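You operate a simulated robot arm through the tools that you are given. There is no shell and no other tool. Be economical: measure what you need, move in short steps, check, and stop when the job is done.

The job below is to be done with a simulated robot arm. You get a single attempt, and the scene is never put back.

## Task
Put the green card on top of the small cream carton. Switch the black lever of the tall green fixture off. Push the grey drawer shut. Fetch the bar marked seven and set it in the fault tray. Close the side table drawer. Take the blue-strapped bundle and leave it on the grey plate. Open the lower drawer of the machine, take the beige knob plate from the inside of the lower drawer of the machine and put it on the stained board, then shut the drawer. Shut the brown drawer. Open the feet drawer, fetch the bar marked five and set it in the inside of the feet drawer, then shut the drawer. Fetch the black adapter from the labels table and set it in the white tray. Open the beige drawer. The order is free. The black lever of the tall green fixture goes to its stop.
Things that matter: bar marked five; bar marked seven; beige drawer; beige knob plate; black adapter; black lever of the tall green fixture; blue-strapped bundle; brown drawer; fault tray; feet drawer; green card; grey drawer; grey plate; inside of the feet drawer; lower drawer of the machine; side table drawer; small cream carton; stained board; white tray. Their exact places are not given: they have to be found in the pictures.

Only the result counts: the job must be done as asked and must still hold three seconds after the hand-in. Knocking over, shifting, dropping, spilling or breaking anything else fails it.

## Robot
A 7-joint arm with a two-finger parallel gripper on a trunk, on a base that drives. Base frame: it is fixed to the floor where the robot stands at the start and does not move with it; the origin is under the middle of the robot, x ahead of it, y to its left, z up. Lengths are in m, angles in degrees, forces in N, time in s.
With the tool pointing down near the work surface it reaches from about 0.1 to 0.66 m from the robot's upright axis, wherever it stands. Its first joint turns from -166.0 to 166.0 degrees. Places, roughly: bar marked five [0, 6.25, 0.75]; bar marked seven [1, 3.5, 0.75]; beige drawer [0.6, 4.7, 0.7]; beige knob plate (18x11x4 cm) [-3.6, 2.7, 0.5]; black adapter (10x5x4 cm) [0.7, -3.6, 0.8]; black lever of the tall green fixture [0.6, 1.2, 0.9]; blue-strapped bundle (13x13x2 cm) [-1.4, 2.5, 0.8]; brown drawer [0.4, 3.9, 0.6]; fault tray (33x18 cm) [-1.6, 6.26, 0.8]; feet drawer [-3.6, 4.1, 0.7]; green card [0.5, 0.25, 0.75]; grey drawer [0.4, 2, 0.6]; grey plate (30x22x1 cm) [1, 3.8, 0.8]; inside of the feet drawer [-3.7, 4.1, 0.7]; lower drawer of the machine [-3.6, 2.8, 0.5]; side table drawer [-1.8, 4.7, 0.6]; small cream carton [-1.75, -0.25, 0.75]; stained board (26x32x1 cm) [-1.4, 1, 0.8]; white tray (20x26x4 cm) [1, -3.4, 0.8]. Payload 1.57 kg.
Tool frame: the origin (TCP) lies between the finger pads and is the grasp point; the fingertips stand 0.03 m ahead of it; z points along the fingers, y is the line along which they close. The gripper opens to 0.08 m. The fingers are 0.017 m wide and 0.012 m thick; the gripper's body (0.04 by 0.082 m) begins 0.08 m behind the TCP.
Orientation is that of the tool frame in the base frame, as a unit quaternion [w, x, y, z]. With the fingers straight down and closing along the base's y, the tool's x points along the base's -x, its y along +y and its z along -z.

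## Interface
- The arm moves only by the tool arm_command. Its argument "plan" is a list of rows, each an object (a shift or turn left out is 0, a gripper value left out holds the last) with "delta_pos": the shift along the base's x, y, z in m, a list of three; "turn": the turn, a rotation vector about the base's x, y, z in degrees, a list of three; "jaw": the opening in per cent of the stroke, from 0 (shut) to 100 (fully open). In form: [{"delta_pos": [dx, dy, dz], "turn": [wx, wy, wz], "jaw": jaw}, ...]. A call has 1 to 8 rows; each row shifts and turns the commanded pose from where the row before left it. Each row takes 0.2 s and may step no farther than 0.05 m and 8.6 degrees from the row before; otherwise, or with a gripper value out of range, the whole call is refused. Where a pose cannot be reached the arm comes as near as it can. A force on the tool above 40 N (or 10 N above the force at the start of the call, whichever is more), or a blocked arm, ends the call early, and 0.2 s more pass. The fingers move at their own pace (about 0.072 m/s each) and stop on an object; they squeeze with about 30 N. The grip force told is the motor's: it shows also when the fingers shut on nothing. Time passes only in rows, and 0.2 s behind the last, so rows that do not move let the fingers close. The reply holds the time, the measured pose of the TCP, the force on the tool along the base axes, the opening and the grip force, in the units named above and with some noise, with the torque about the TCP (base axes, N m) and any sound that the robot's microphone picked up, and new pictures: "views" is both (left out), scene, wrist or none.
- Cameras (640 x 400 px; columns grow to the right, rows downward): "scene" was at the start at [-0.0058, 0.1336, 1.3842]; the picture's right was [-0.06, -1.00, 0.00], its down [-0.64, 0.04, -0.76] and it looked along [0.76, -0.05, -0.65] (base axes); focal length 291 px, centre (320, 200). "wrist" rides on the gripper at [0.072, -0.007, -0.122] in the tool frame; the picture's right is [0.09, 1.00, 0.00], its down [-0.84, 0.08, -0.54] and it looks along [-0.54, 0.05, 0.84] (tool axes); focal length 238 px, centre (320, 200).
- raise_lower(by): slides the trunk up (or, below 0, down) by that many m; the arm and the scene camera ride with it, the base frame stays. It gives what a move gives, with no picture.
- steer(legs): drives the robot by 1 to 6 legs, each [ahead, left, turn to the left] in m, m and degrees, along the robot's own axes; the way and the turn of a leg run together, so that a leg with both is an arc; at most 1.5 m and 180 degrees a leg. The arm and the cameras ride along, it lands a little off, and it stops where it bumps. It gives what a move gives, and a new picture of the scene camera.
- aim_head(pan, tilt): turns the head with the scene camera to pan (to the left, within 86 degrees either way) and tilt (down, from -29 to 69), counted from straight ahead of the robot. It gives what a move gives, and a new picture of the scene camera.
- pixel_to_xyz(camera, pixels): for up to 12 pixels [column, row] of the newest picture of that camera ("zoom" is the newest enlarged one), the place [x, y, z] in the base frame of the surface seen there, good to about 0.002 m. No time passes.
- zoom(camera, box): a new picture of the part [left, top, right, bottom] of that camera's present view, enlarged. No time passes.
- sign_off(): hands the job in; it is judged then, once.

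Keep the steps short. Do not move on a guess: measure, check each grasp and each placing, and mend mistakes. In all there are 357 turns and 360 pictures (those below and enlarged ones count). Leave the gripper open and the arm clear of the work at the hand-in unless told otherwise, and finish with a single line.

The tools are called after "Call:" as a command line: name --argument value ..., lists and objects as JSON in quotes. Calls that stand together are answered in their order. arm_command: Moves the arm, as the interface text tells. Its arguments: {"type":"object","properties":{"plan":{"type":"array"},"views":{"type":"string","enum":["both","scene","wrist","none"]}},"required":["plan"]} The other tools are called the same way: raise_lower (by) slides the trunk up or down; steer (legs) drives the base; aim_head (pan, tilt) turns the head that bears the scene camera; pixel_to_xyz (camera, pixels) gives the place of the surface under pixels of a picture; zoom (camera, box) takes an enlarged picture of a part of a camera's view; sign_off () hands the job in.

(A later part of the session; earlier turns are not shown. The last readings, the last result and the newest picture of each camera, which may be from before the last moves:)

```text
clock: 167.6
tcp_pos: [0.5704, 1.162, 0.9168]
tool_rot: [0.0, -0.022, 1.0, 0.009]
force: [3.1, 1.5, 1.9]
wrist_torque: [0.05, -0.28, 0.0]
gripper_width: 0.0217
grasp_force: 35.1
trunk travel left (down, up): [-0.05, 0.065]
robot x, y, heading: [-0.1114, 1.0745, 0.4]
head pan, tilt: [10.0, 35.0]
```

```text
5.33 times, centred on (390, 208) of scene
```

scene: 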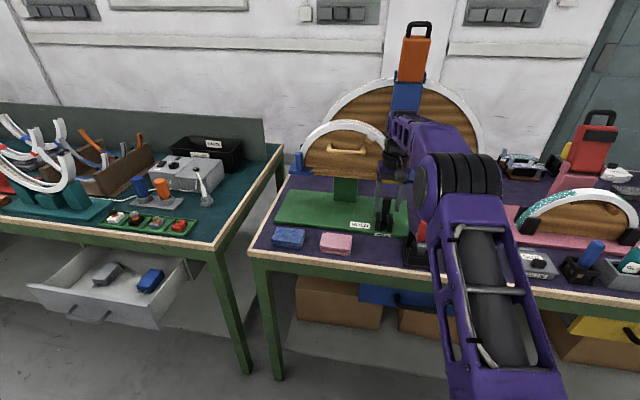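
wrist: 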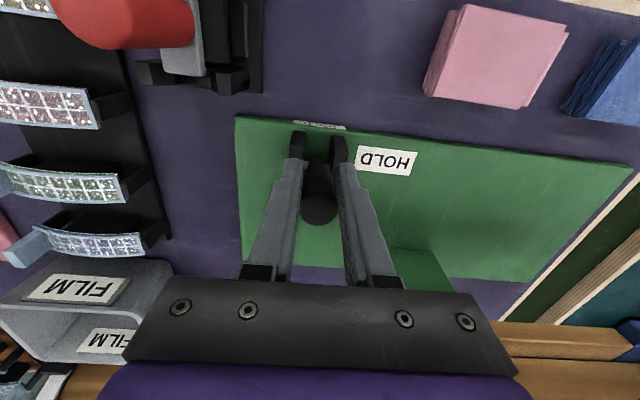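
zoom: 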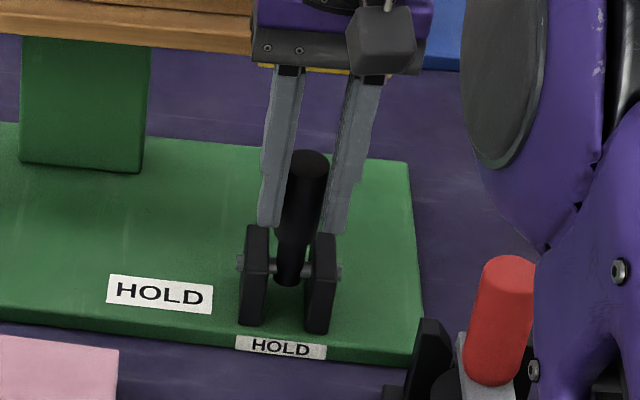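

Call:
pixel_to_xyz --camera "zoom" --pixels '[[310, 160], [302, 200], [300, 225], [290, 270], [305, 180]]'

Call:
arm_command --plan '[{"delta_pos": [-0.01, 0, 0]}, {"delta_pos": [-0.01, 0, -0.002]}, {"delta_pos": [0, 0, 0]}]' --views "wrist"

Call:
zoom --camera "scene" --box '[340, 170, 440, 245]'

```text
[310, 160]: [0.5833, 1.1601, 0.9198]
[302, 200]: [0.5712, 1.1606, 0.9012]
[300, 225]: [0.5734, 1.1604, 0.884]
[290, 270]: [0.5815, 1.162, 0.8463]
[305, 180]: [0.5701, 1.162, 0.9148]
```

```text
clock: 168.4
tcp_pos: [0.5508, 1.1609, 0.9146]
tool_rot: [0.001, -0.02, 1.0, 0.009]
force: [-0.2, -0.5, -0.1]
wrist_torque: [-0.03, -0.02, -0.03]
gripper_width: 0.0076
grasp_force: 0.0
trunk travel left (down, up): [-0.05, 0.065]
robot x, y, heading: [-0.1099, 1.0718, 0.4]
head pan, tilt: [10.0, 35.0]
```

wrist: 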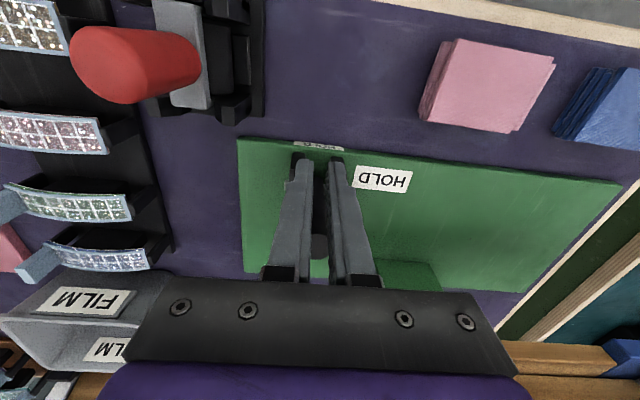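

```text
5.33 times, centred on (390, 208) of scene
```

zoom: 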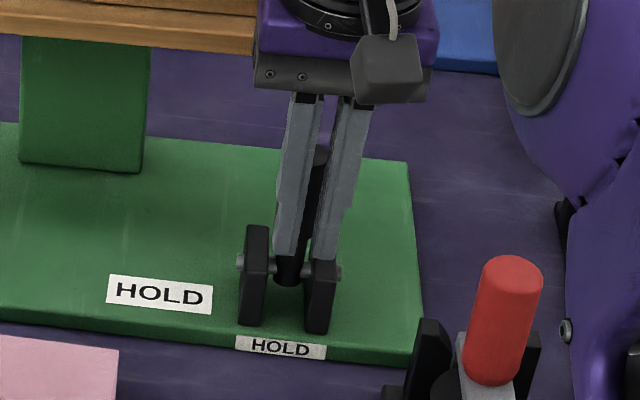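

The fingers slipped off pulling toward me (lever barely moved, a stop). Now try pushing away with closed fingers.

Call:
arm_command --plan '[{"delta_pos": [0, 0, -0.004], "jaw": 0}, {"delta_pos": [0.01, 0, 0]}, {"delta_pos": [0.01, 0, 0]}, {"delta_pos": [0.01, 0, 0]}, {"delta_pos": [0, 0, 0]}]' --views "wrist"

Call:
zoom --camera "scene" --box '[340, 170, 440, 245]'

```text
clock: 169.4
tcp_pos: [0.5725, 1.1588, 0.9103]
tool_rot: [-0.01, -0.021, 1.0, 0.008]
force: [-17.7, -2.4, 10.1]
wrist_torque: [0.02, -0.14, -0.01]
gripper_width: 0.0
grasp_force: 21.6
trunk travel left (down, up): [-0.05, 0.065]
robot x, y, heading: [-0.1114, 1.0765, 0.5]
head pan, tilt: [10.0, 35.0]
stopped in row 4: the force on the tool passed its limit at 50 N (the readings are from after the stop); the commanded pose is now the measured one
```

wrist: 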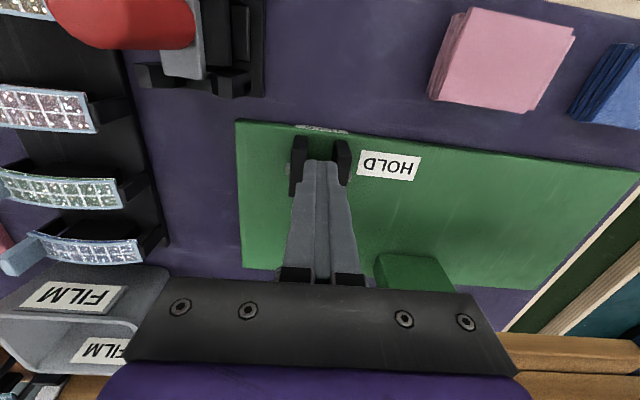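

```text
5.33 times, centred on (390, 208) of scene
```

zoom: 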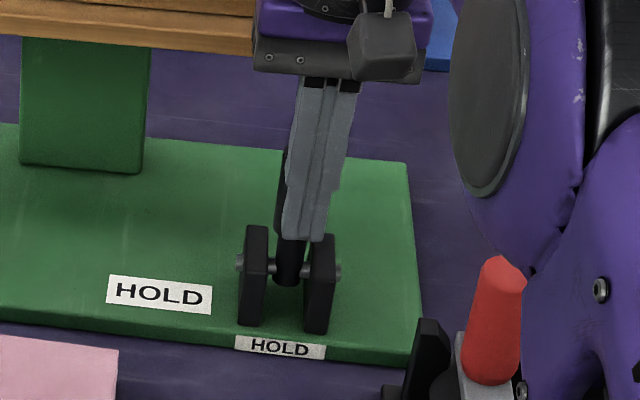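

Blocked at 50 N going away: that's the stop, so "off" is toward me. I'll rise, yaw the gripper 90° and hook the lever with a finger behind it. First rise and bring the base closer.

Call:
arm_command --plan '[{"delta_pos": [-0.02, 0, 0]}, {"delta_pos": [-0.03, 0, 0.03]}, {"delta_pos": [-0.03, 0, 0.04], "turn": [0, 0, 8.5]}, {"delta_pos": [-0.03, 0, 0.04], "turn": [0, 0, 8.5]}, {"delta_pos": [-0.03, 0, 0.01], "turn": [0, 0, 8.5]}, {"turn": [0, 0, 8.5]}, {"turn": [0, 0, 8.5]}, {"turn": [0, 0, 8.5]}]' --views "none"

Call:
arm_command --plan '[{"turn": [0, 0, 8.5], "jaw": 75}, {"turn": [0, 0, 8.5]}, {"turn": [0, 0, 8.5]}, {"turn": [0, 0, 8.5]}, {"turn": [0, 0, 8.0]}, {"turn": [0, 0, 0]}]' --views "none"

Call:
steer --legs '[[0.1, 0, 0]]'

```text
clock: 171.2
tcp_pos: [0.433, 1.1605, 1.0283]
tool_rot: [-0.012, -0.45, 0.893, 0.004]
force: [0.4, -0.4, -0.2]
wrist_torque: [0.04, -0.02, -0.02]
gripper_width: 0.0
grasp_force: 21.3
trunk travel left (down, up): [-0.05, 0.065]
robot x, y, heading: [-0.1137, 1.0747, 0.2]
head pan, tilt: [10.0, 35.0]
```

```text
clock: 172.6
tcp_pos: [0.432, 1.1607, 1.0276]
tool_rot: [0.012, 0.74, -0.672, 0.001]
force: [-0.3, 0.5, 1.0]
wrist_torque: [-0.02, 0.0, 0.04]
gripper_width: 0.0603
grasp_force: 0.1
trunk travel left (down, up): [-0.05, 0.065]
robot x, y, heading: [-0.1126, 1.0762, 0.3]
head pan, tilt: [10.0, 35.0]
```

```text
clock: 173.7
tcp_pos: [0.53, 1.1641, 1.0279]
tool_rot: [0.012, 0.741, -0.671, 0.001]
force: [-0.4, 0.5, 0.2]
wrist_torque: [0.0, -0.04, -0.01]
gripper_width: 0.0599
grasp_force: 0.0
trunk travel left (down, up): [-0.05, 0.065]
robot x, y, heading: [-0.0144, 1.0749, 0.6]
head pan, tilt: [10.0, 35.0]
```

scene: 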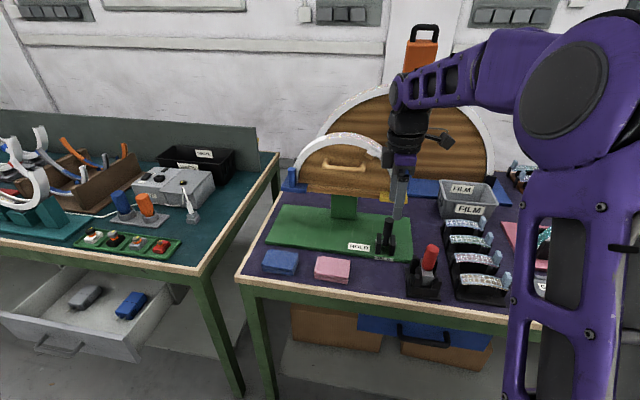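

Call:
arm_command --plan '[{"delta_pos": [0.024, -0.001, 0], "turn": [0, 0, -5.6]}, {"delta_pos": [0.023, -0.001, 0]}, {"delta_pos": [0, 0, -0.03]}, {"delta_pos": [0, 0, -0.02]}, {"delta_pos": [0, 0, 0]}]'

Call:
zoom --camera "scene" --box '[350, 140, 450, 270]'

```text
clock: 174.9
tcp_pos: [0.5796, 1.1626, 0.9761]
tool_rot: [-0.012, -0.707, 0.707, 0.0]
force: [0.6, 1.0, -0.5]
wrist_torque: [0.01, 0.03, 0.02]
gripper_width: 0.0601
grasp_force: 0.2
trunk travel left (down, up): [-0.05, 0.065]
robot x, y, heading: [-0.0184, 1.0764, 0.5]
head pan, tilt: [10.0, 35.0]
```

scene: 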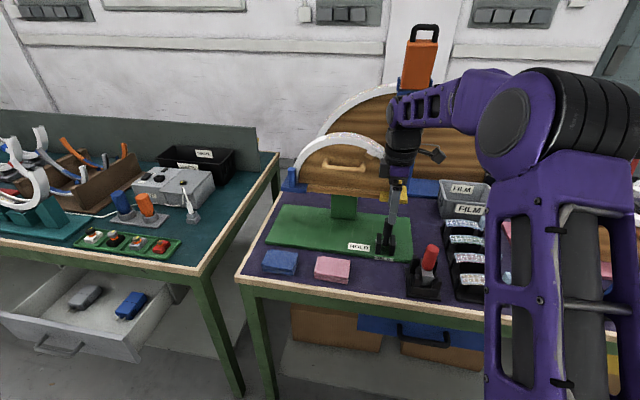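
wrist: 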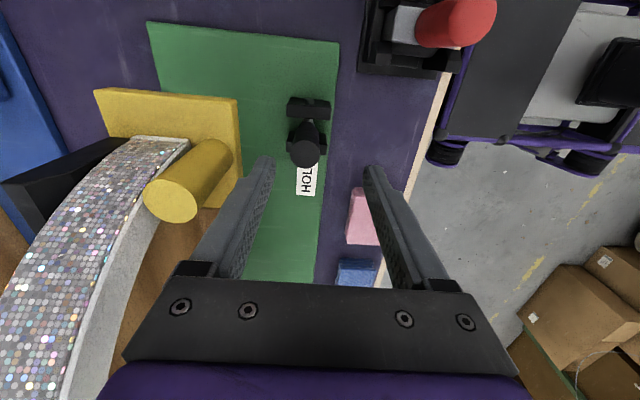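

```text
3.08 times, centred on (400, 205) of scene
```

zoom: 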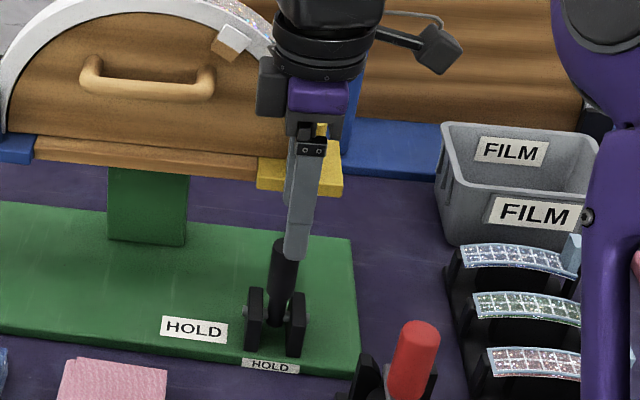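

Call:
pixel_to_xyz --camera "wrist" --pixels '[[175, 200], [205, 160], [235, 140], [238, 205], [225, 150], [305, 155]]'

```text
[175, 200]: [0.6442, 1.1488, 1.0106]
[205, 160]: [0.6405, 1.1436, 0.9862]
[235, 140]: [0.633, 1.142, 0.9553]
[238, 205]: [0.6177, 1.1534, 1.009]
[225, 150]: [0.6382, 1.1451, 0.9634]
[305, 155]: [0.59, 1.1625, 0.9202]
```

Clearances fine. Descend 0.05 and pull toward me.

Call:
arm_command --plan '[{"delta_pos": [-0.002, 0, -0.03]}, {"delta_pos": [0, 0, -0.025]}, {"delta_pos": [-0.01, 0, 0]}, {"delta_pos": [-0.01, 0, 0]}, {"delta_pos": [-0.01, 0, -0.002]}, {"delta_pos": [-0.01, 0, -0.004]}, {"delta_pos": [0, 0, 0]}]'

Call:
zoom --camera "scene" --box '[350, 180, 450, 290]'

```text
clock: 176.5
tcp_pos: [0.5346, 1.163, 0.9166]
tool_rot: [-0.012, -0.707, 0.707, 0.001]
force: [-0.2, -0.7, 0.4]
wrist_torque: [-0.01, 0.03, 0.0]
gripper_width: 0.06
grasp_force: 0.2
trunk travel left (down, up): [-0.05, 0.065]
robot x, y, heading: [-0.0138, 1.077, 0.6]
head pan, tilt: [10.0, 35.0]
```

scene: 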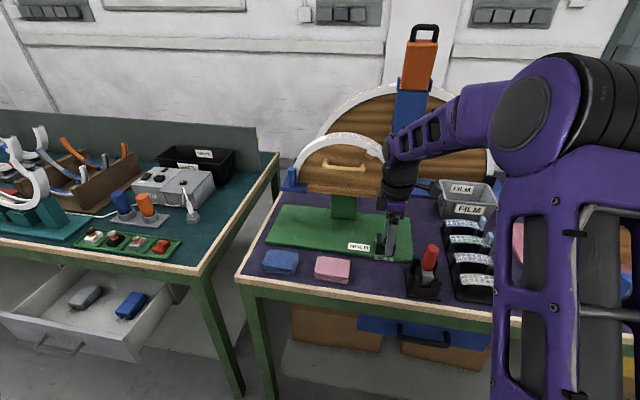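
wrist: 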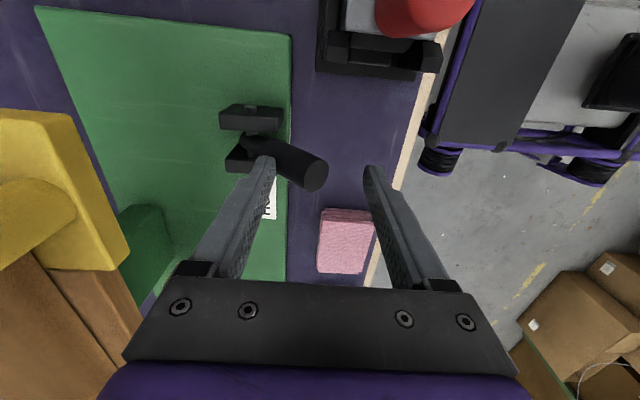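

```text
3.64 times, centred on (400, 235) of scene
```

zoom: 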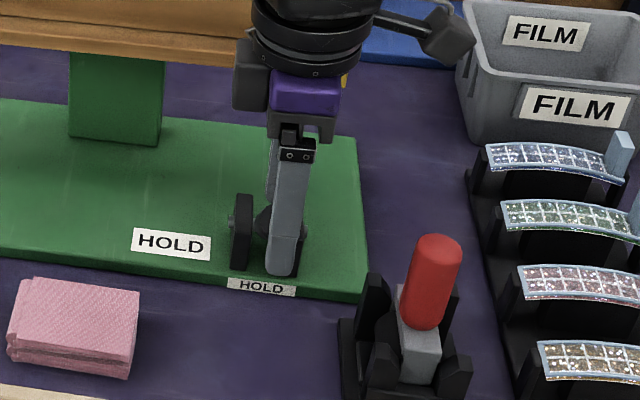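

The lever follows. Measure its tip, then continue.

Call:
pixel_to_xyz --camera "wrist" --pixels '[[315, 175], [290, 150], [265, 145], [250, 120]]'

Call:
arm_command --plan '[{"delta_pos": [-0.008, 0, -0.006]}, {"delta_pos": [-0.006, 0, -0.006]}, {"delta_pos": [-0.006, 0, -0.006]}, {"delta_pos": [-0.004, 0, -0.006]}, {"delta_pos": [0, 0, 0]}]' --views "wrist"

```text
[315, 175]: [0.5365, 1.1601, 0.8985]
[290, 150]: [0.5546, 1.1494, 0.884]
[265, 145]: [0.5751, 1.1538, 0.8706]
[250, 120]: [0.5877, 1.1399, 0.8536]
```

```text
clock: 177.3
tcp_pos: [0.5257, 1.1623, 0.9081]
tool_rot: [-0.002, -0.707, 0.708, -0.009]
force: [4.2, -1.0, 12.8]
wrist_torque: [-0.12, -0.57, -0.1]
gripper_width: 0.0637
grasp_force: 2.2
trunk travel left (down, up): [-0.05, 0.065]
robot x, y, heading: [-0.0135, 1.0749, 0.7]
head pan, tilt: [10.0, 35.0]
stopped in row 3: the force on the tool passed its limit at 45 N (the readings are from after the stop); the commanded pose is now the measured one
```

wrist: 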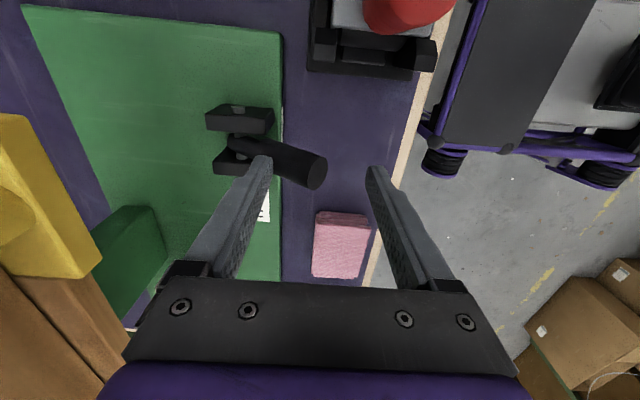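

Call:
pixel_to_xyz --camera "wrist" --pixels '[[317, 173], [295, 152], [280, 170], [265, 160], [240, 112]]'

Call:
zoom --camera "wrist" --box '[180, 80, 380, 205]'

```text
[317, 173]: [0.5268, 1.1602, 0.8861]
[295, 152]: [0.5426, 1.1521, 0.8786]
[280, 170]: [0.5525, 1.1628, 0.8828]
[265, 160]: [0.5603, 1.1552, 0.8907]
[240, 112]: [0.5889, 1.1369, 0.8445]
```

```text
3.20 times, centred on (280, 142) of wrist
```

zoom: 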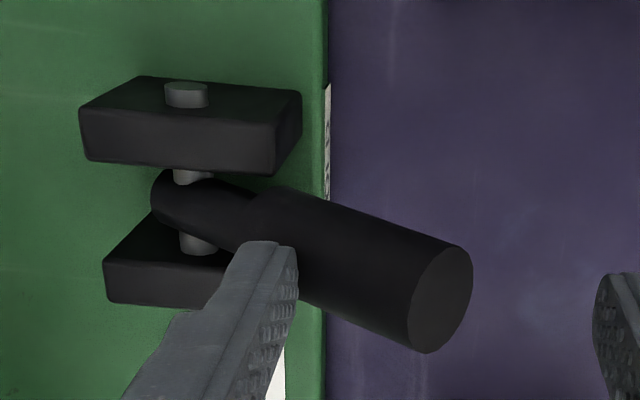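

Lever at ~54°. Verify whether this is the stop: lift off a little, shift toward the tip, and press down.

Call:
arm_command --plan '[{"delta_pos": [0, 0, 0.02]}, {"delta_pos": [-0.015, 0, 0.01]}, {"delta_pos": [-0.005, 0, 0]}, {"delta_pos": [0, 0, -0.01]}, {"delta_pos": [0, 0, -0.005]}, {"delta_pos": [0, 0, -0.005]}]' --views "wrist"

```text
clock: 178.9
tcp_pos: [0.5059, 1.1631, 0.9224]
tool_rot: [0.001, -0.706, 0.708, -0.013]
force: [-0.8, 0.8, 16.3]
wrist_torque: [0.0, -0.51, 0.01]
gripper_width: 0.0597
grasp_force: 0.5
trunk travel left (down, up): [-0.05, 0.065]
robot x, y, heading: [-0.0107, 1.0776, 0.4]
head pan, tilt: [10.0, 35.0]
stopped in row 6: the force on the tool passed its limit at 42 N (the readings are from after the stop); the commanded pose is now the measured one
```

wrist: 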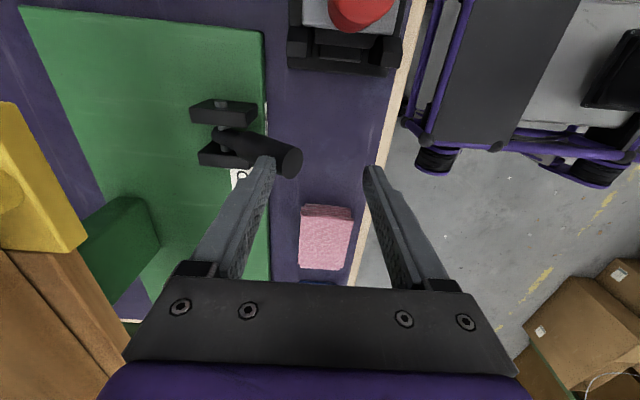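

42 N down at the tip without motion: it's at the stop. Lift off and confirm it stays.

Call:
arm_command --plan '[{"delta_pos": [0, 0, 0.03]}, {"delta_pos": [0, 0, 0.04]}, {"delta_pos": [-0.03, 0, 0.04]}, {"delta_pos": [-0.04, 0, 0.0]}, {"delta_pos": [-0.04, 0, 0.0]}]' --views "scene"

Call:
zoom --camera "scene" --box '[340, 200, 440, 262]'

Call:
pixel_to_xyz --camera "zoom" --pixels '[[290, 250], [300, 280], [295, 265]]'

```text
clock: 180.1
tcp_pos: [0.395, 1.1623, 1.0306]
tool_rot: [-0.002, -0.706, 0.708, -0.009]
force: [0.9, 0.6, -0.4]
wrist_torque: [-0.03, 0.0, 0.0]
gripper_width: 0.06
grasp_force: 0.0
trunk travel left (down, up): [-0.05, 0.065]
robot x, y, heading: [-0.0138, 1.0744, 0.4]
head pan, tilt: [10.0, 35.0]
```

scene: 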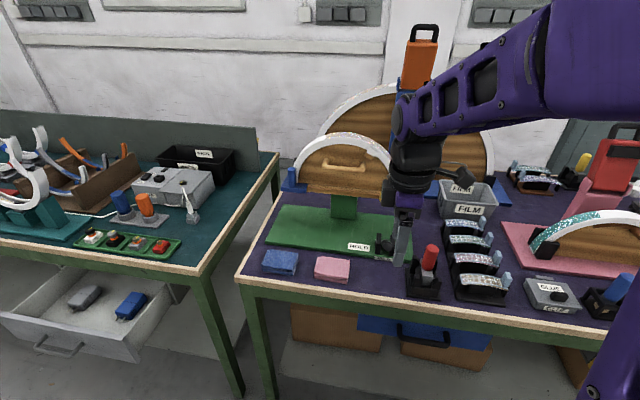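

```text
6.40 times, centred on (390, 231) of scene
```

zoom: 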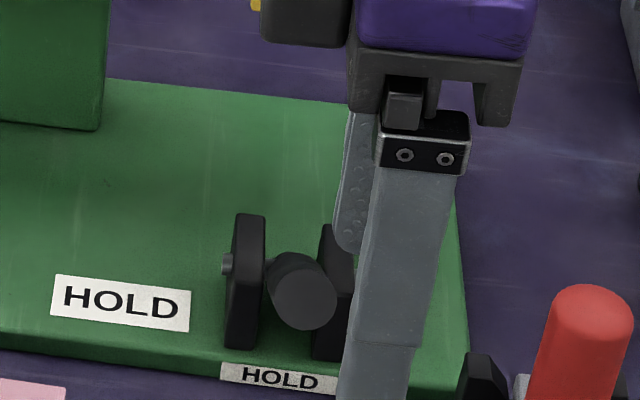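

```text
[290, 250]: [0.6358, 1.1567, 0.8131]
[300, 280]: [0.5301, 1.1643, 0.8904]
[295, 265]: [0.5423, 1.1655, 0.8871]
```

Lever is down at its stop and stays. Next: the grey drawer. Look toward it by turning the head left.

Call:
steer --legs '[[-0.45, 0, 0], [0, 0.85, 0]]'

Call:
aim_head --pan 8 --tilt 42

```text
clock: 191.0
tcp_pos: [-0.0635, 2.0159, 1.0304]
tool_rot: [0.002, 0.709, -0.705, 0.01]
force: [0.8, -0.7, -1.0]
wrist_torque: [0.0, -0.02, -0.02]
gripper_width: 0.06
grasp_force: 0.0
trunk travel left (down, up): [-0.05, 0.065]
robot x, y, heading: [-0.4718, 1.9277, 0.9]
head pan, tilt: [10.0, 35.0]
```

scene: 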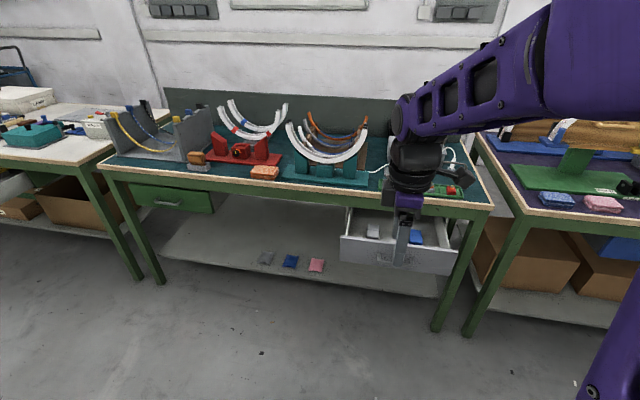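

```text
clock: 191.7
tcp_pos: [-0.0632, 2.0155, 1.0302]
tool_rot: [0.002, 0.708, -0.706, 0.01]
force: [0.5, -0.2, 0.8]
wrist_torque: [-0.02, 0.0, 0.0]
gripper_width: 0.06
grasp_force: 0.0
trunk travel left (down, up): [-0.05, 0.065]
robot x, y, heading: [-0.4697, 1.929, 1.0]
head pan, tilt: [8.0, 42.0]
```

scene: 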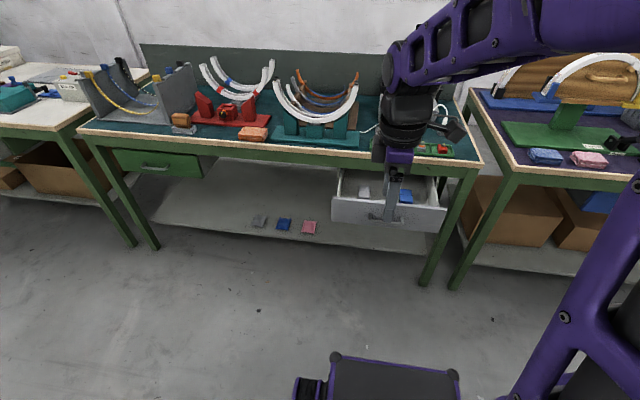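

Call:
zoom --camera "scene" --box '[310, 140, 470, 250]'

Call:
pixel_to_xyz --camera "scene" --pixels '[[333, 200], [443, 210], [345, 222], [432, 230], [370, 215], [405, 219], [340, 170], [435, 180], [155, 168], [300, 155], [420, 165], [405, 195]]'

```text
3.64 times, centred on (390, 195) of scene
```

zoom: 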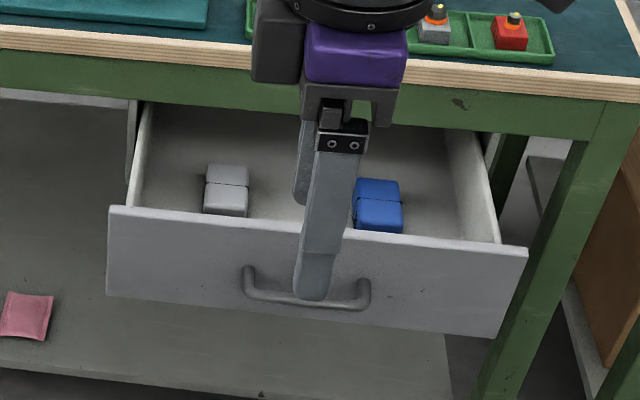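

```text
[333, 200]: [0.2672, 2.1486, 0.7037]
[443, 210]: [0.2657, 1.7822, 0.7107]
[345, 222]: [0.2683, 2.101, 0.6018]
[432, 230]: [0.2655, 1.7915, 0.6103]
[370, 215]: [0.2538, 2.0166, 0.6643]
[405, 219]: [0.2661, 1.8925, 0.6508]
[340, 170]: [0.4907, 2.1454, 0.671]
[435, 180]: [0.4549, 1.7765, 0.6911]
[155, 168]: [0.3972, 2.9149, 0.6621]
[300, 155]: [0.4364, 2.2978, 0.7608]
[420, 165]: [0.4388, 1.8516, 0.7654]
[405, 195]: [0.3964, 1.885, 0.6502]
```

Drawer face at x 0.267 (y 1.775–2.15), handle at y≈1.97, z≈0.65. Yaw the gripper back, close it, and bring it in front of the handle.

Call:
arm_command --plan '[{"delta_pos": [0.02, 0, -0.02], "turn": [0, 0, -8.5], "jaw": 0}, {"delta_pos": [0.02, 0, -0.02], "turn": [0, 0, -8.5]}, {"delta_pos": [0.02, 0, -0.03], "turn": [0, 0, -8.5]}, {"delta_pos": [0.02, 0, -0.03], "turn": [0, 0, -8.5]}, {"delta_pos": [0, -0.02, -0.04], "turn": [0, 0, -8.5]}, {"delta_pos": [0, -0.02, -0.04], "turn": [0, 0, -8.5]}, {"delta_pos": [0, 0, -0.04], "turn": [0, 0, -8.5]}, {"delta_pos": [0, 0, -0.04], "turn": [0, 0, -8.5]}]' --views "none"

Call:
arm_command --plan '[{"delta_pos": [0, 0, -0.03], "turn": [0, 0, -8.5]}, {"delta_pos": [0, -0.01, -0.03], "turn": [0, 0, -8.5]}, {"delta_pos": [0, 0, -0.03], "turn": [0, 0, -5]}, {"delta_pos": [0, 0, 0]}]'

```text
clock: 193.4
tcp_pos: [0.0184, 1.9708, 0.7708]
tool_rot: [-0.007, -0.192, 0.981, -0.007]
force: [-0.1, -0.6, 0.8]
wrist_torque: [0.01, -0.03, -0.03]
gripper_width: 0.0
grasp_force: 21.4
trunk travel left (down, up): [-0.05, 0.065]
robot x, y, heading: [-0.4677, 1.9282, 0.8]
head pan, tilt: [8.0, 42.0]
```

```text
clock: 194.4
tcp_pos: [0.0178, 1.9649, 0.6805]
tool_rot: [-0.007, -0.001, 1.0, -0.005]
force: [-1.3, -0.3, 0.8]
wrist_torque: [-0.01, 0.0, 0.02]
gripper_width: 0.0
grasp_force: 21.4
trunk travel left (down, up): [-0.05, 0.065]
robot x, y, heading: [-0.4721, 1.9271, 0.8]
head pan, tilt: [8.0, 42.0]
```

scene: 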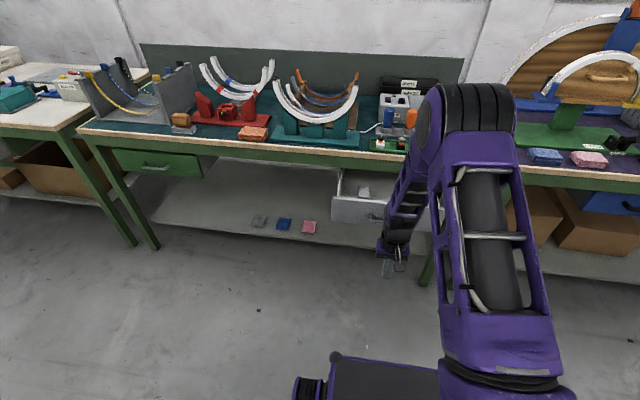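
wrist: 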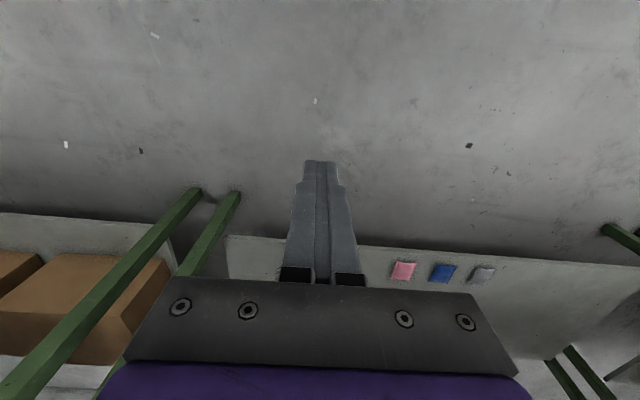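

Call:
arm_command --plan '[{"delta_pos": [-0.045, 0, -0.005]}, {"delta_pos": [-0.045, 0, -0.005]}, {"delta_pos": [0, 0, 0]}]' --views "none"

Call:
steer --legs '[[0.25, 0, 0]]'

Call:
zoom --camera "wrist" --box '[0, 0, 640, 400]'

```text
clock: 195.2
tcp_pos: [-0.0714, 1.9636, 0.6705]
tool_rot: [-0.007, -0.002, 1.0, -0.005]
force: [0.1, -0.2, 0.8]
wrist_torque: [-0.04, 0.0, -0.03]
gripper_width: 0.0
grasp_force: 21.5
trunk travel left (down, up): [-0.05, 0.065]
robot x, y, heading: [-0.4707, 1.929, 0.9]
head pan, tilt: [8.0, 42.0]
```

```text
clock: 197.1
tcp_pos: [0.1723, 1.9678, 0.6707]
tool_rot: [-0.008, -0.001, 1.0, -0.005]
force: [0.2, -0.2, 0.3]
wrist_torque: [0.03, -0.01, -0.02]
gripper_width: 0.0001
grasp_force: 21.4
trunk travel left (down, up): [-0.05, 0.065]
robot x, y, heading: [-0.2289, 1.9314, 0.9]
head pan, tilt: [8.0, 42.0]
```

scene: 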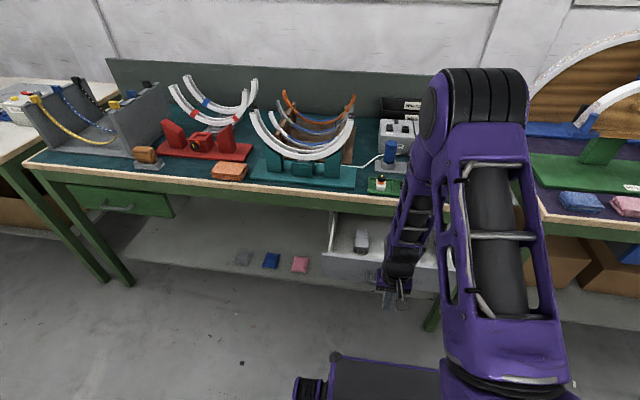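

```text
1.00 times, centred on (320, 200) of wrist (not enlarged: the box is as wide or as high as the picture)
```

zoom: 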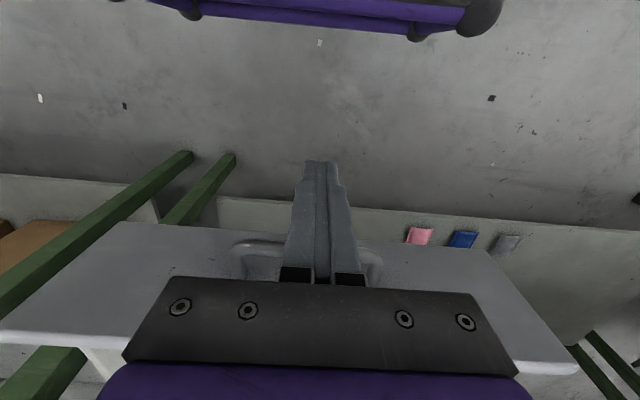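

Aligned with the handle. Lower 1 cm and push ahead in small steps.

Call:
arm_command --plan '[{"delta_pos": [0, 0, -0.012]}, {"delta_pos": [0.03, 0, 0]}, {"delta_pos": [0.03, 0, 0]}, {"delta_pos": [0.03, 0, 0]}, {"delta_pos": [0.03, 0, 0]}, {"delta_pos": [0.02, 0, 0]}, {"delta_pos": [0, 0, 0]}]'

```text
clock: 198.7
tcp_pos: [0.3103, 1.9664, 0.6581]
tool_rot: [-0.008, -0.001, 1.0, -0.005]
force: [0.3, 0.2, -0.4]
wrist_torque: [0.02, 0.0, 0.0]
gripper_width: 0.0
grasp_force: 21.4
trunk travel left (down, up): [-0.05, 0.065]
robot x, y, heading: [-0.2305, 1.9313, 0.9]
head pan, tilt: [8.0, 42.0]
```

scene: 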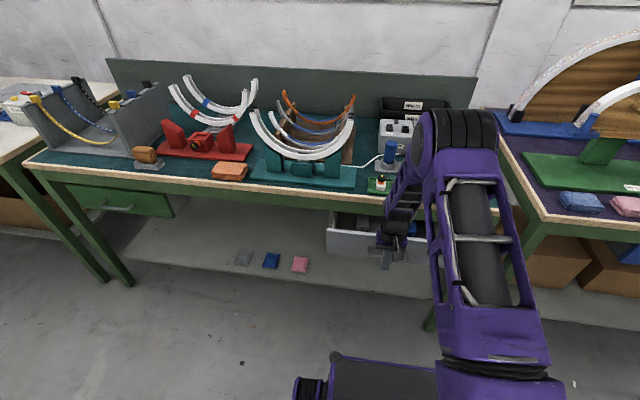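
wrist: 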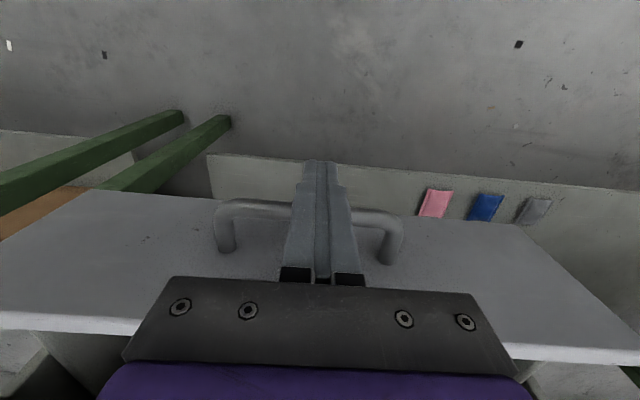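

It slides. Continue until resistance.

Call:
arm_command --plan '[{"delta_pos": [0.03, 0, 0]}, {"delta_pos": [0.02, 0, 0]}, {"delta_pos": [0.02, 0, 0]}, {"delta_pos": [0.01, 0, 0]}, {"delta_pos": [0.01, 0, 0]}, {"delta_pos": [0, 0, 0]}]'

```text
clock: 199.8
tcp_pos: [0.3855, 1.9678, 0.6564]
tool_rot: [-0.02, -0.001, 1.0, -0.005]
force: [-6.2, 0.3, 2.9]
wrist_torque: [0.08, -0.05, 0.04]
gripper_width: 0.0
grasp_force: 21.8
trunk travel left (down, up): [-0.05, 0.065]
robot x, y, heading: [-0.2303, 1.9303, 0.9]
head pan, tilt: [8.0, 42.0]
stopped in row 5: the force on the tool passed its limit at 52 N (the readings are from after the stop); the commanded pose is now the measured one
```

scene: 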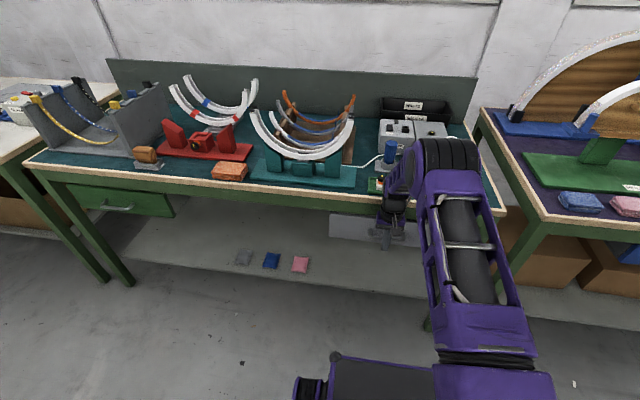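
wrist: 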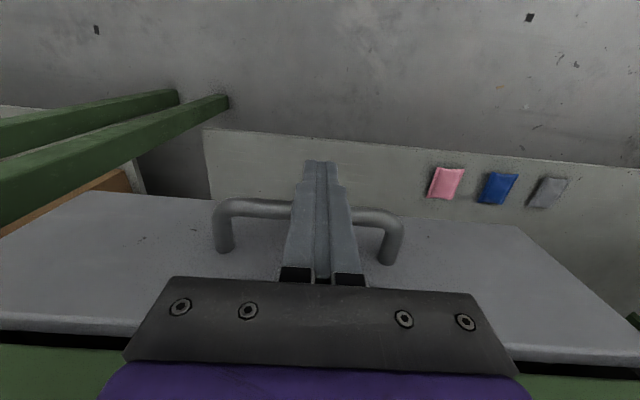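

Firm stop. Back off and measure the drawer face.

Call:
arm_command --plan '[{"delta_pos": [-0.04, 0, 0]}, {"delta_pos": [-0.05, 0, 0]}, {"delta_pos": [-0.05, 0, 0.02]}, {"delta_pos": [-0.02, 0, 0.05]}, {"delta_pos": [0, 0, 0.05]}, {"delta_pos": [0, 0, 0.05]}, {"delta_pos": [0, 0, 0.05]}]' --views "none"

Call:
pixel_to_xyz --camera "scene" --pixels '[[340, 230], [350, 240], [415, 228], [100, 196], [130, 200], [300, 187]]'

Call:
aim_head --pan 50 --tilt 25

```text
refused: row 3 steps farther than a row can; nothing moved
```

```text
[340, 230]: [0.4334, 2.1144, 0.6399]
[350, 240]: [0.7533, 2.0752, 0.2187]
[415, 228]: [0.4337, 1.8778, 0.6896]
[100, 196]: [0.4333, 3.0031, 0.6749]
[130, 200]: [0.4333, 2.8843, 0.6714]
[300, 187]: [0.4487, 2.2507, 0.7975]
```

```text
clock: 200.8
tcp_pos: [0.3867, 1.9686, 0.6555]
tool_rot: [-0.021, -0.001, 1.0, -0.005]
force: [-15.0, -0.5, 1.3]
wrist_torque: [0.03, -0.06, 0.07]
gripper_width: 0.0
grasp_force: 21.4
trunk travel left (down, up): [-0.05, 0.065]
robot x, y, heading: [-0.2288, 1.9304, 0.7]
head pan, tilt: [50.0, 25.0]
```

scene: 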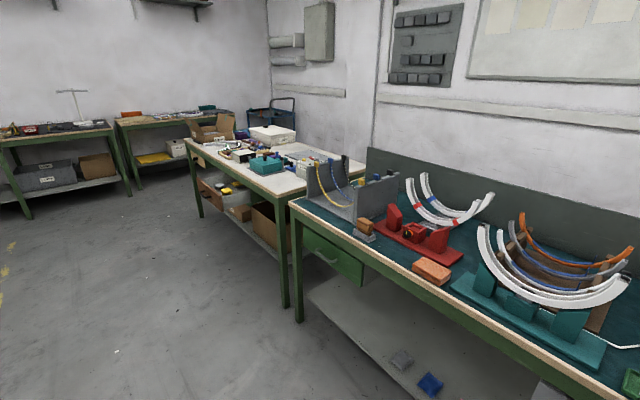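

Drawer is flush (x 0.433). Back off, raise, and drive along to the next table.

Call:
arm_command --plan '[{"delta_pos": [-0.04, 0, 0]}, {"delta_pos": [-0.05, 0, 0]}, {"delta_pos": [-0.04, 0, 0.02]}, {"delta_pos": [-0.01, 0, 0.045]}, {"delta_pos": [0, 0, 0.05]}, {"delta_pos": [0, 0, 0.05]}, {"delta_pos": [0, 0, 0.05], "jaw": 80}, {"delta_pos": [0, 0, 0.05]}]' --views "none"

Call:
steer --legs '[[-0.2, 0, 0], [0, 1.2, 0], [0, 0.4, 0]]'

Call:
aim_head --pan 10 --tilt 35

```text
clock: 202.7
tcp_pos: [0.2488, 1.9693, 0.9199]
tool_rot: [-0.021, -0.001, 1.0, -0.007]
force: [0.0, -0.6, -0.3]
wrist_torque: [0.01, -0.02, -0.02]
gripper_width: 0.0638
grasp_force: 0.1
trunk travel left (down, up): [-0.05, 0.065]
robot x, y, heading: [-0.2254, 1.9312, 0.6]
head pan, tilt: [50.0, 25.0]
```

```text
clock: 219.8
tcp_pos: [0.0554, 3.5753, 0.9203]
tool_rot: [-0.019, 0.011, 1.0, -0.005]
force: [0.4, 0.2, 0.3]
wrist_torque: [0.03, 0.01, 0.04]
gripper_width: 0.0639
grasp_force: 0.1
trunk travel left (down, up): [-0.05, 0.065]
robot x, y, heading: [-0.4212, 3.5463, -0.8]
head pan, tilt: [50.0, 25.0]
```

scene: 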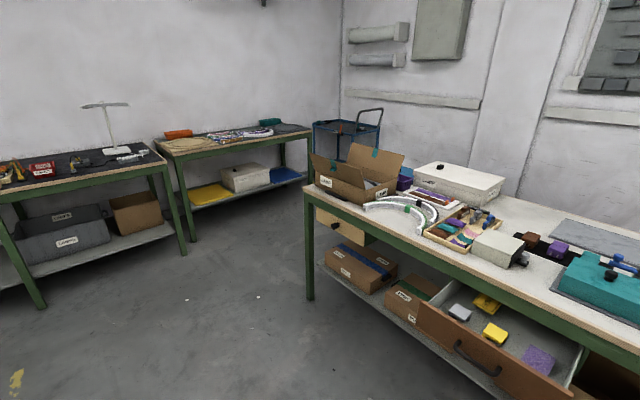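

```text
clock: 220.9
tcp_pos: [0.0545, 3.5734, 0.9194]
tool_rot: [-0.019, 0.01, 1.0, -0.005]
force: [-0.3, 0.1, 0.3]
wrist_torque: [0.01, 0.03, -0.01]
gripper_width: 0.0643
grasp_force: 0.0
trunk travel left (down, up): [-0.05, 0.065]
robot x, y, heading: [-0.4237, 3.5446, -0.5]
head pan, tilt: [10.0, 35.0]
```

scene: 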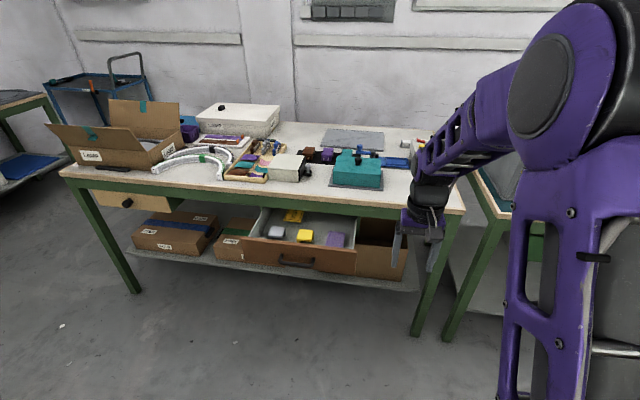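

Brown drawer open at (300,250), beige drawer with knob at (120,200), grey plate at (352,138). Zoom for details.

Call:
zoom --camera "scene" --box '[280, 110, 460, 220]'

Call:
zoom --camera "scene" --box '[60, 180, 400, 300]'

Call:
pixel_to_xyz --camera "scene" --pixels '[[245, 250], [350, 260], [265, 256], [297, 262], [355, 250], [127, 203], [105, 200], [155, 205], [300, 195], [352, 138], [395, 162], [85, 165]]'

```text
3.56 times, centred on (370, 165) of scene
```

zoom: 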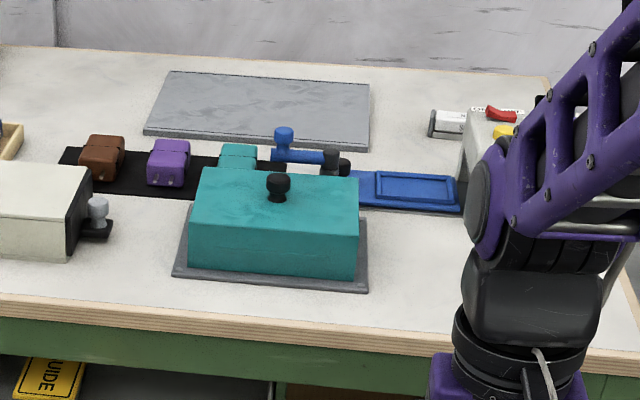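

```text
1.88 times, centred on (230, 240) of scene
```

zoom: 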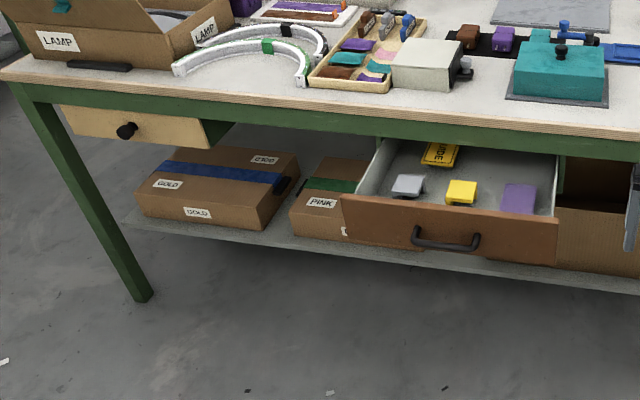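

```text
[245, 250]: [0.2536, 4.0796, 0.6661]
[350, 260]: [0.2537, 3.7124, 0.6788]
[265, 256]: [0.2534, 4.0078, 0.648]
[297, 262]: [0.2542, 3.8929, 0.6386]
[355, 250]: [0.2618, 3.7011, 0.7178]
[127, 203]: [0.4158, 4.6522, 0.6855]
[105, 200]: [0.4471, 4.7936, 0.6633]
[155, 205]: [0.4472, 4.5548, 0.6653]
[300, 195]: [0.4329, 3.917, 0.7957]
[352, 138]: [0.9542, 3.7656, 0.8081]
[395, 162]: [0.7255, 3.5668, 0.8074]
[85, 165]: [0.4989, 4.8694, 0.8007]
```

Call:
pixel_to_xyz --camera "zoom" --pixels '[[416, 238], [447, 246], [478, 243], [447, 243], [127, 130], [119, 130], [70, 125], [235, 128], [345, 200], [555, 225], [447, 205], [447, 250]]'

Call:
arm_command --plan '[{"delta_pos": [-0.03, 0, -0.03], "jaw": 0}, {"delta_pos": [-0.03, 0, -0.03]}, {"delta_pos": [0, 0, -0.04]}, {"delta_pos": [0, 0, -0.04]}, {"delta_pos": [0, 0, -0.04]}, {"delta_pos": [0, 0, -0.04]}, {"delta_pos": [0, 0, -0.03]}]' --views "none"

Call:
steer --legs '[[0, 0.31, 0.6]]'

```text
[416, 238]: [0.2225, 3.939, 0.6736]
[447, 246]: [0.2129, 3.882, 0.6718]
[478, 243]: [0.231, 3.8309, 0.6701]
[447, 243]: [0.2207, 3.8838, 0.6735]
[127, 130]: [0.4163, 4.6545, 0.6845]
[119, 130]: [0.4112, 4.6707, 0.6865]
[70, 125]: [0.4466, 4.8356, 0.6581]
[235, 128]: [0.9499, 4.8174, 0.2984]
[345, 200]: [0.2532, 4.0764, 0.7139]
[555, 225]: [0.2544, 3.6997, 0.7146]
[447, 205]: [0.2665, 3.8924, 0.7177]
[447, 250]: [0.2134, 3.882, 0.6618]
```

```text
clock: 222.5
tcp_pos: [-0.0045, 3.5741, 0.6677]
tool_rot: [-0.019, 0.01, 1.0, -0.005]
force: [-0.1, 0.1, 0.4]
wrist_torque: [0.03, 0.03, -0.02]
gripper_width: 0.0
grasp_force: 21.5
trunk travel left (down, up): [-0.05, 0.065]
robot x, y, heading: [-0.4215, 3.5463, -0.5]
head pan, tilt: [10.0, 35.0]
```

```text
clock: 225.9
tcp_pos: [-0.0059, 3.882, 0.6679]
tool_rot: [-0.019, 0.002, 1.0, -0.005]
force: [-0.7, -0.2, 0.0]
wrist_torque: [0.01, -0.02, 0.01]
gripper_width: 0.0
grasp_force: 20.6
trunk travel left (down, up): [-0.05, 0.065]
robot x, y, heading: [-0.4228, 3.8506, 0.7]
head pan, tilt: [10.0, 35.0]
```

scene: 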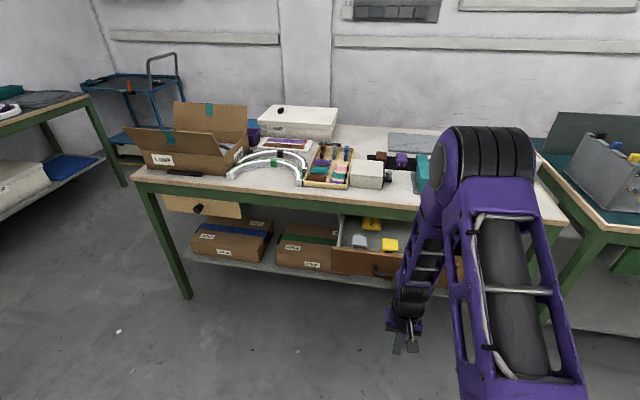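

Call:
steer --legs '[[0.19, 0, 0]]'

Call:
arm_command --plan '[{"delta_pos": [0.03, 0, 0]}, {"delta_pos": [0.03, 0, 0]}, {"delta_pos": [0.03, 0, 0]}, {"delta_pos": [0.03, 0, 0]}, {"delta_pos": [0.02, 0, 0]}]' --views "both"

```text
clock: 227.5
tcp_pos: [0.1803, 3.8812, 0.6679]
tool_rot: [-0.019, 0.003, 1.0, -0.004]
force: [0.0, -0.4, 0.4]
wrist_torque: [0.04, 0.01, -0.03]
gripper_width: 0.0
grasp_force: 21.4
trunk travel left (down, up): [-0.05, 0.065]
robot x, y, heading: [-0.2345, 3.8507, 0.3]
head pan, tilt: [10.0, 35.0]
```

scene: 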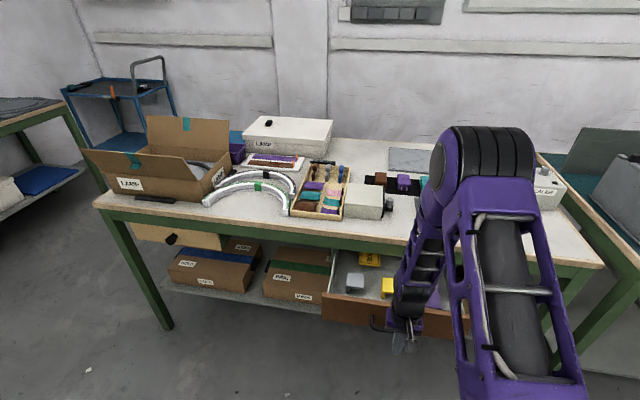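

```text
clock: 228.7
tcp_pos: [0.3214, 3.8831, 0.6694]
tool_rot: [-0.019, 0.004, 1.0, -0.005]
force: [1.3, 0.1, 0.0]
wrist_torque: [-0.01, -0.04, -0.01]
gripper_width: 0.0
grasp_force: 21.2
trunk travel left (down, up): [-0.05, 0.065]
robot x, y, heading: [-0.237, 3.8496, 0.2]
head pan, tilt: [10.0, 35.0]
```

scene: 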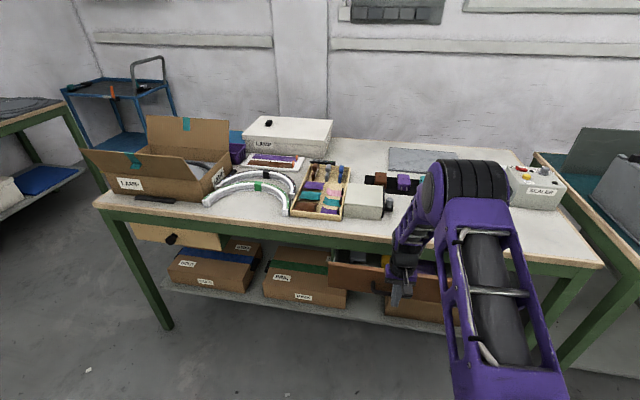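
wrist: 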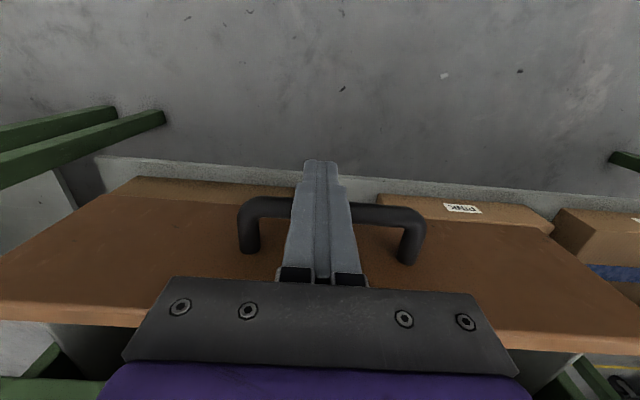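

Sliding. Keep pushing until the stop.

Call:
arm_command --plan '[{"delta_pos": [0.03, 0, 0]}, {"delta_pos": [0.02, 0, 0]}, {"delta_pos": [0.015, 0, 0]}, {"delta_pos": [0.01, 0, 0]}, {"delta_pos": [0.01, 0, 0]}, {"delta_pos": [0.01, 0, 0]}]' --views "scene"

Call:
pixel_to_xyz --camera "scene" --pixels '[[345, 263], [425, 270], [370, 270], [200, 240], [150, 235]]'

```text
clock: 229.7
tcp_pos: [0.3852, 3.8811, 0.6665]
tool_rot: [-0.027, 0.002, 1.0, -0.006]
force: [-19.4, -0.5, 8.6]
wrist_torque: [0.24, -2.53, 0.29]
gripper_width: 0.0003
grasp_force: 21.0
trunk travel left (down, up): [-0.05, 0.065]
robot x, y, heading: [-0.2392, 3.849, 0.3]
head pan, tilt: [10.0, 35.0]
stopped in row 5: the force on the tool passed its limit at 56 N (the readings are from after the stop); the commanded pose is now the measured one
```

scene: 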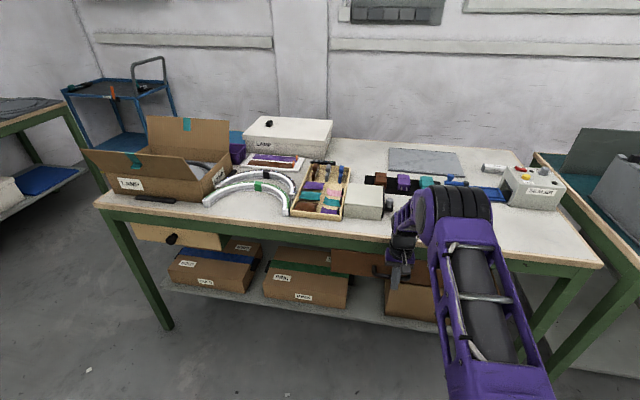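

```text
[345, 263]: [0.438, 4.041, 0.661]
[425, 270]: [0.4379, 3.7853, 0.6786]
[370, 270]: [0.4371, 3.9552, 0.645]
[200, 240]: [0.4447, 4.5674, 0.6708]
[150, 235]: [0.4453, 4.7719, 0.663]
```

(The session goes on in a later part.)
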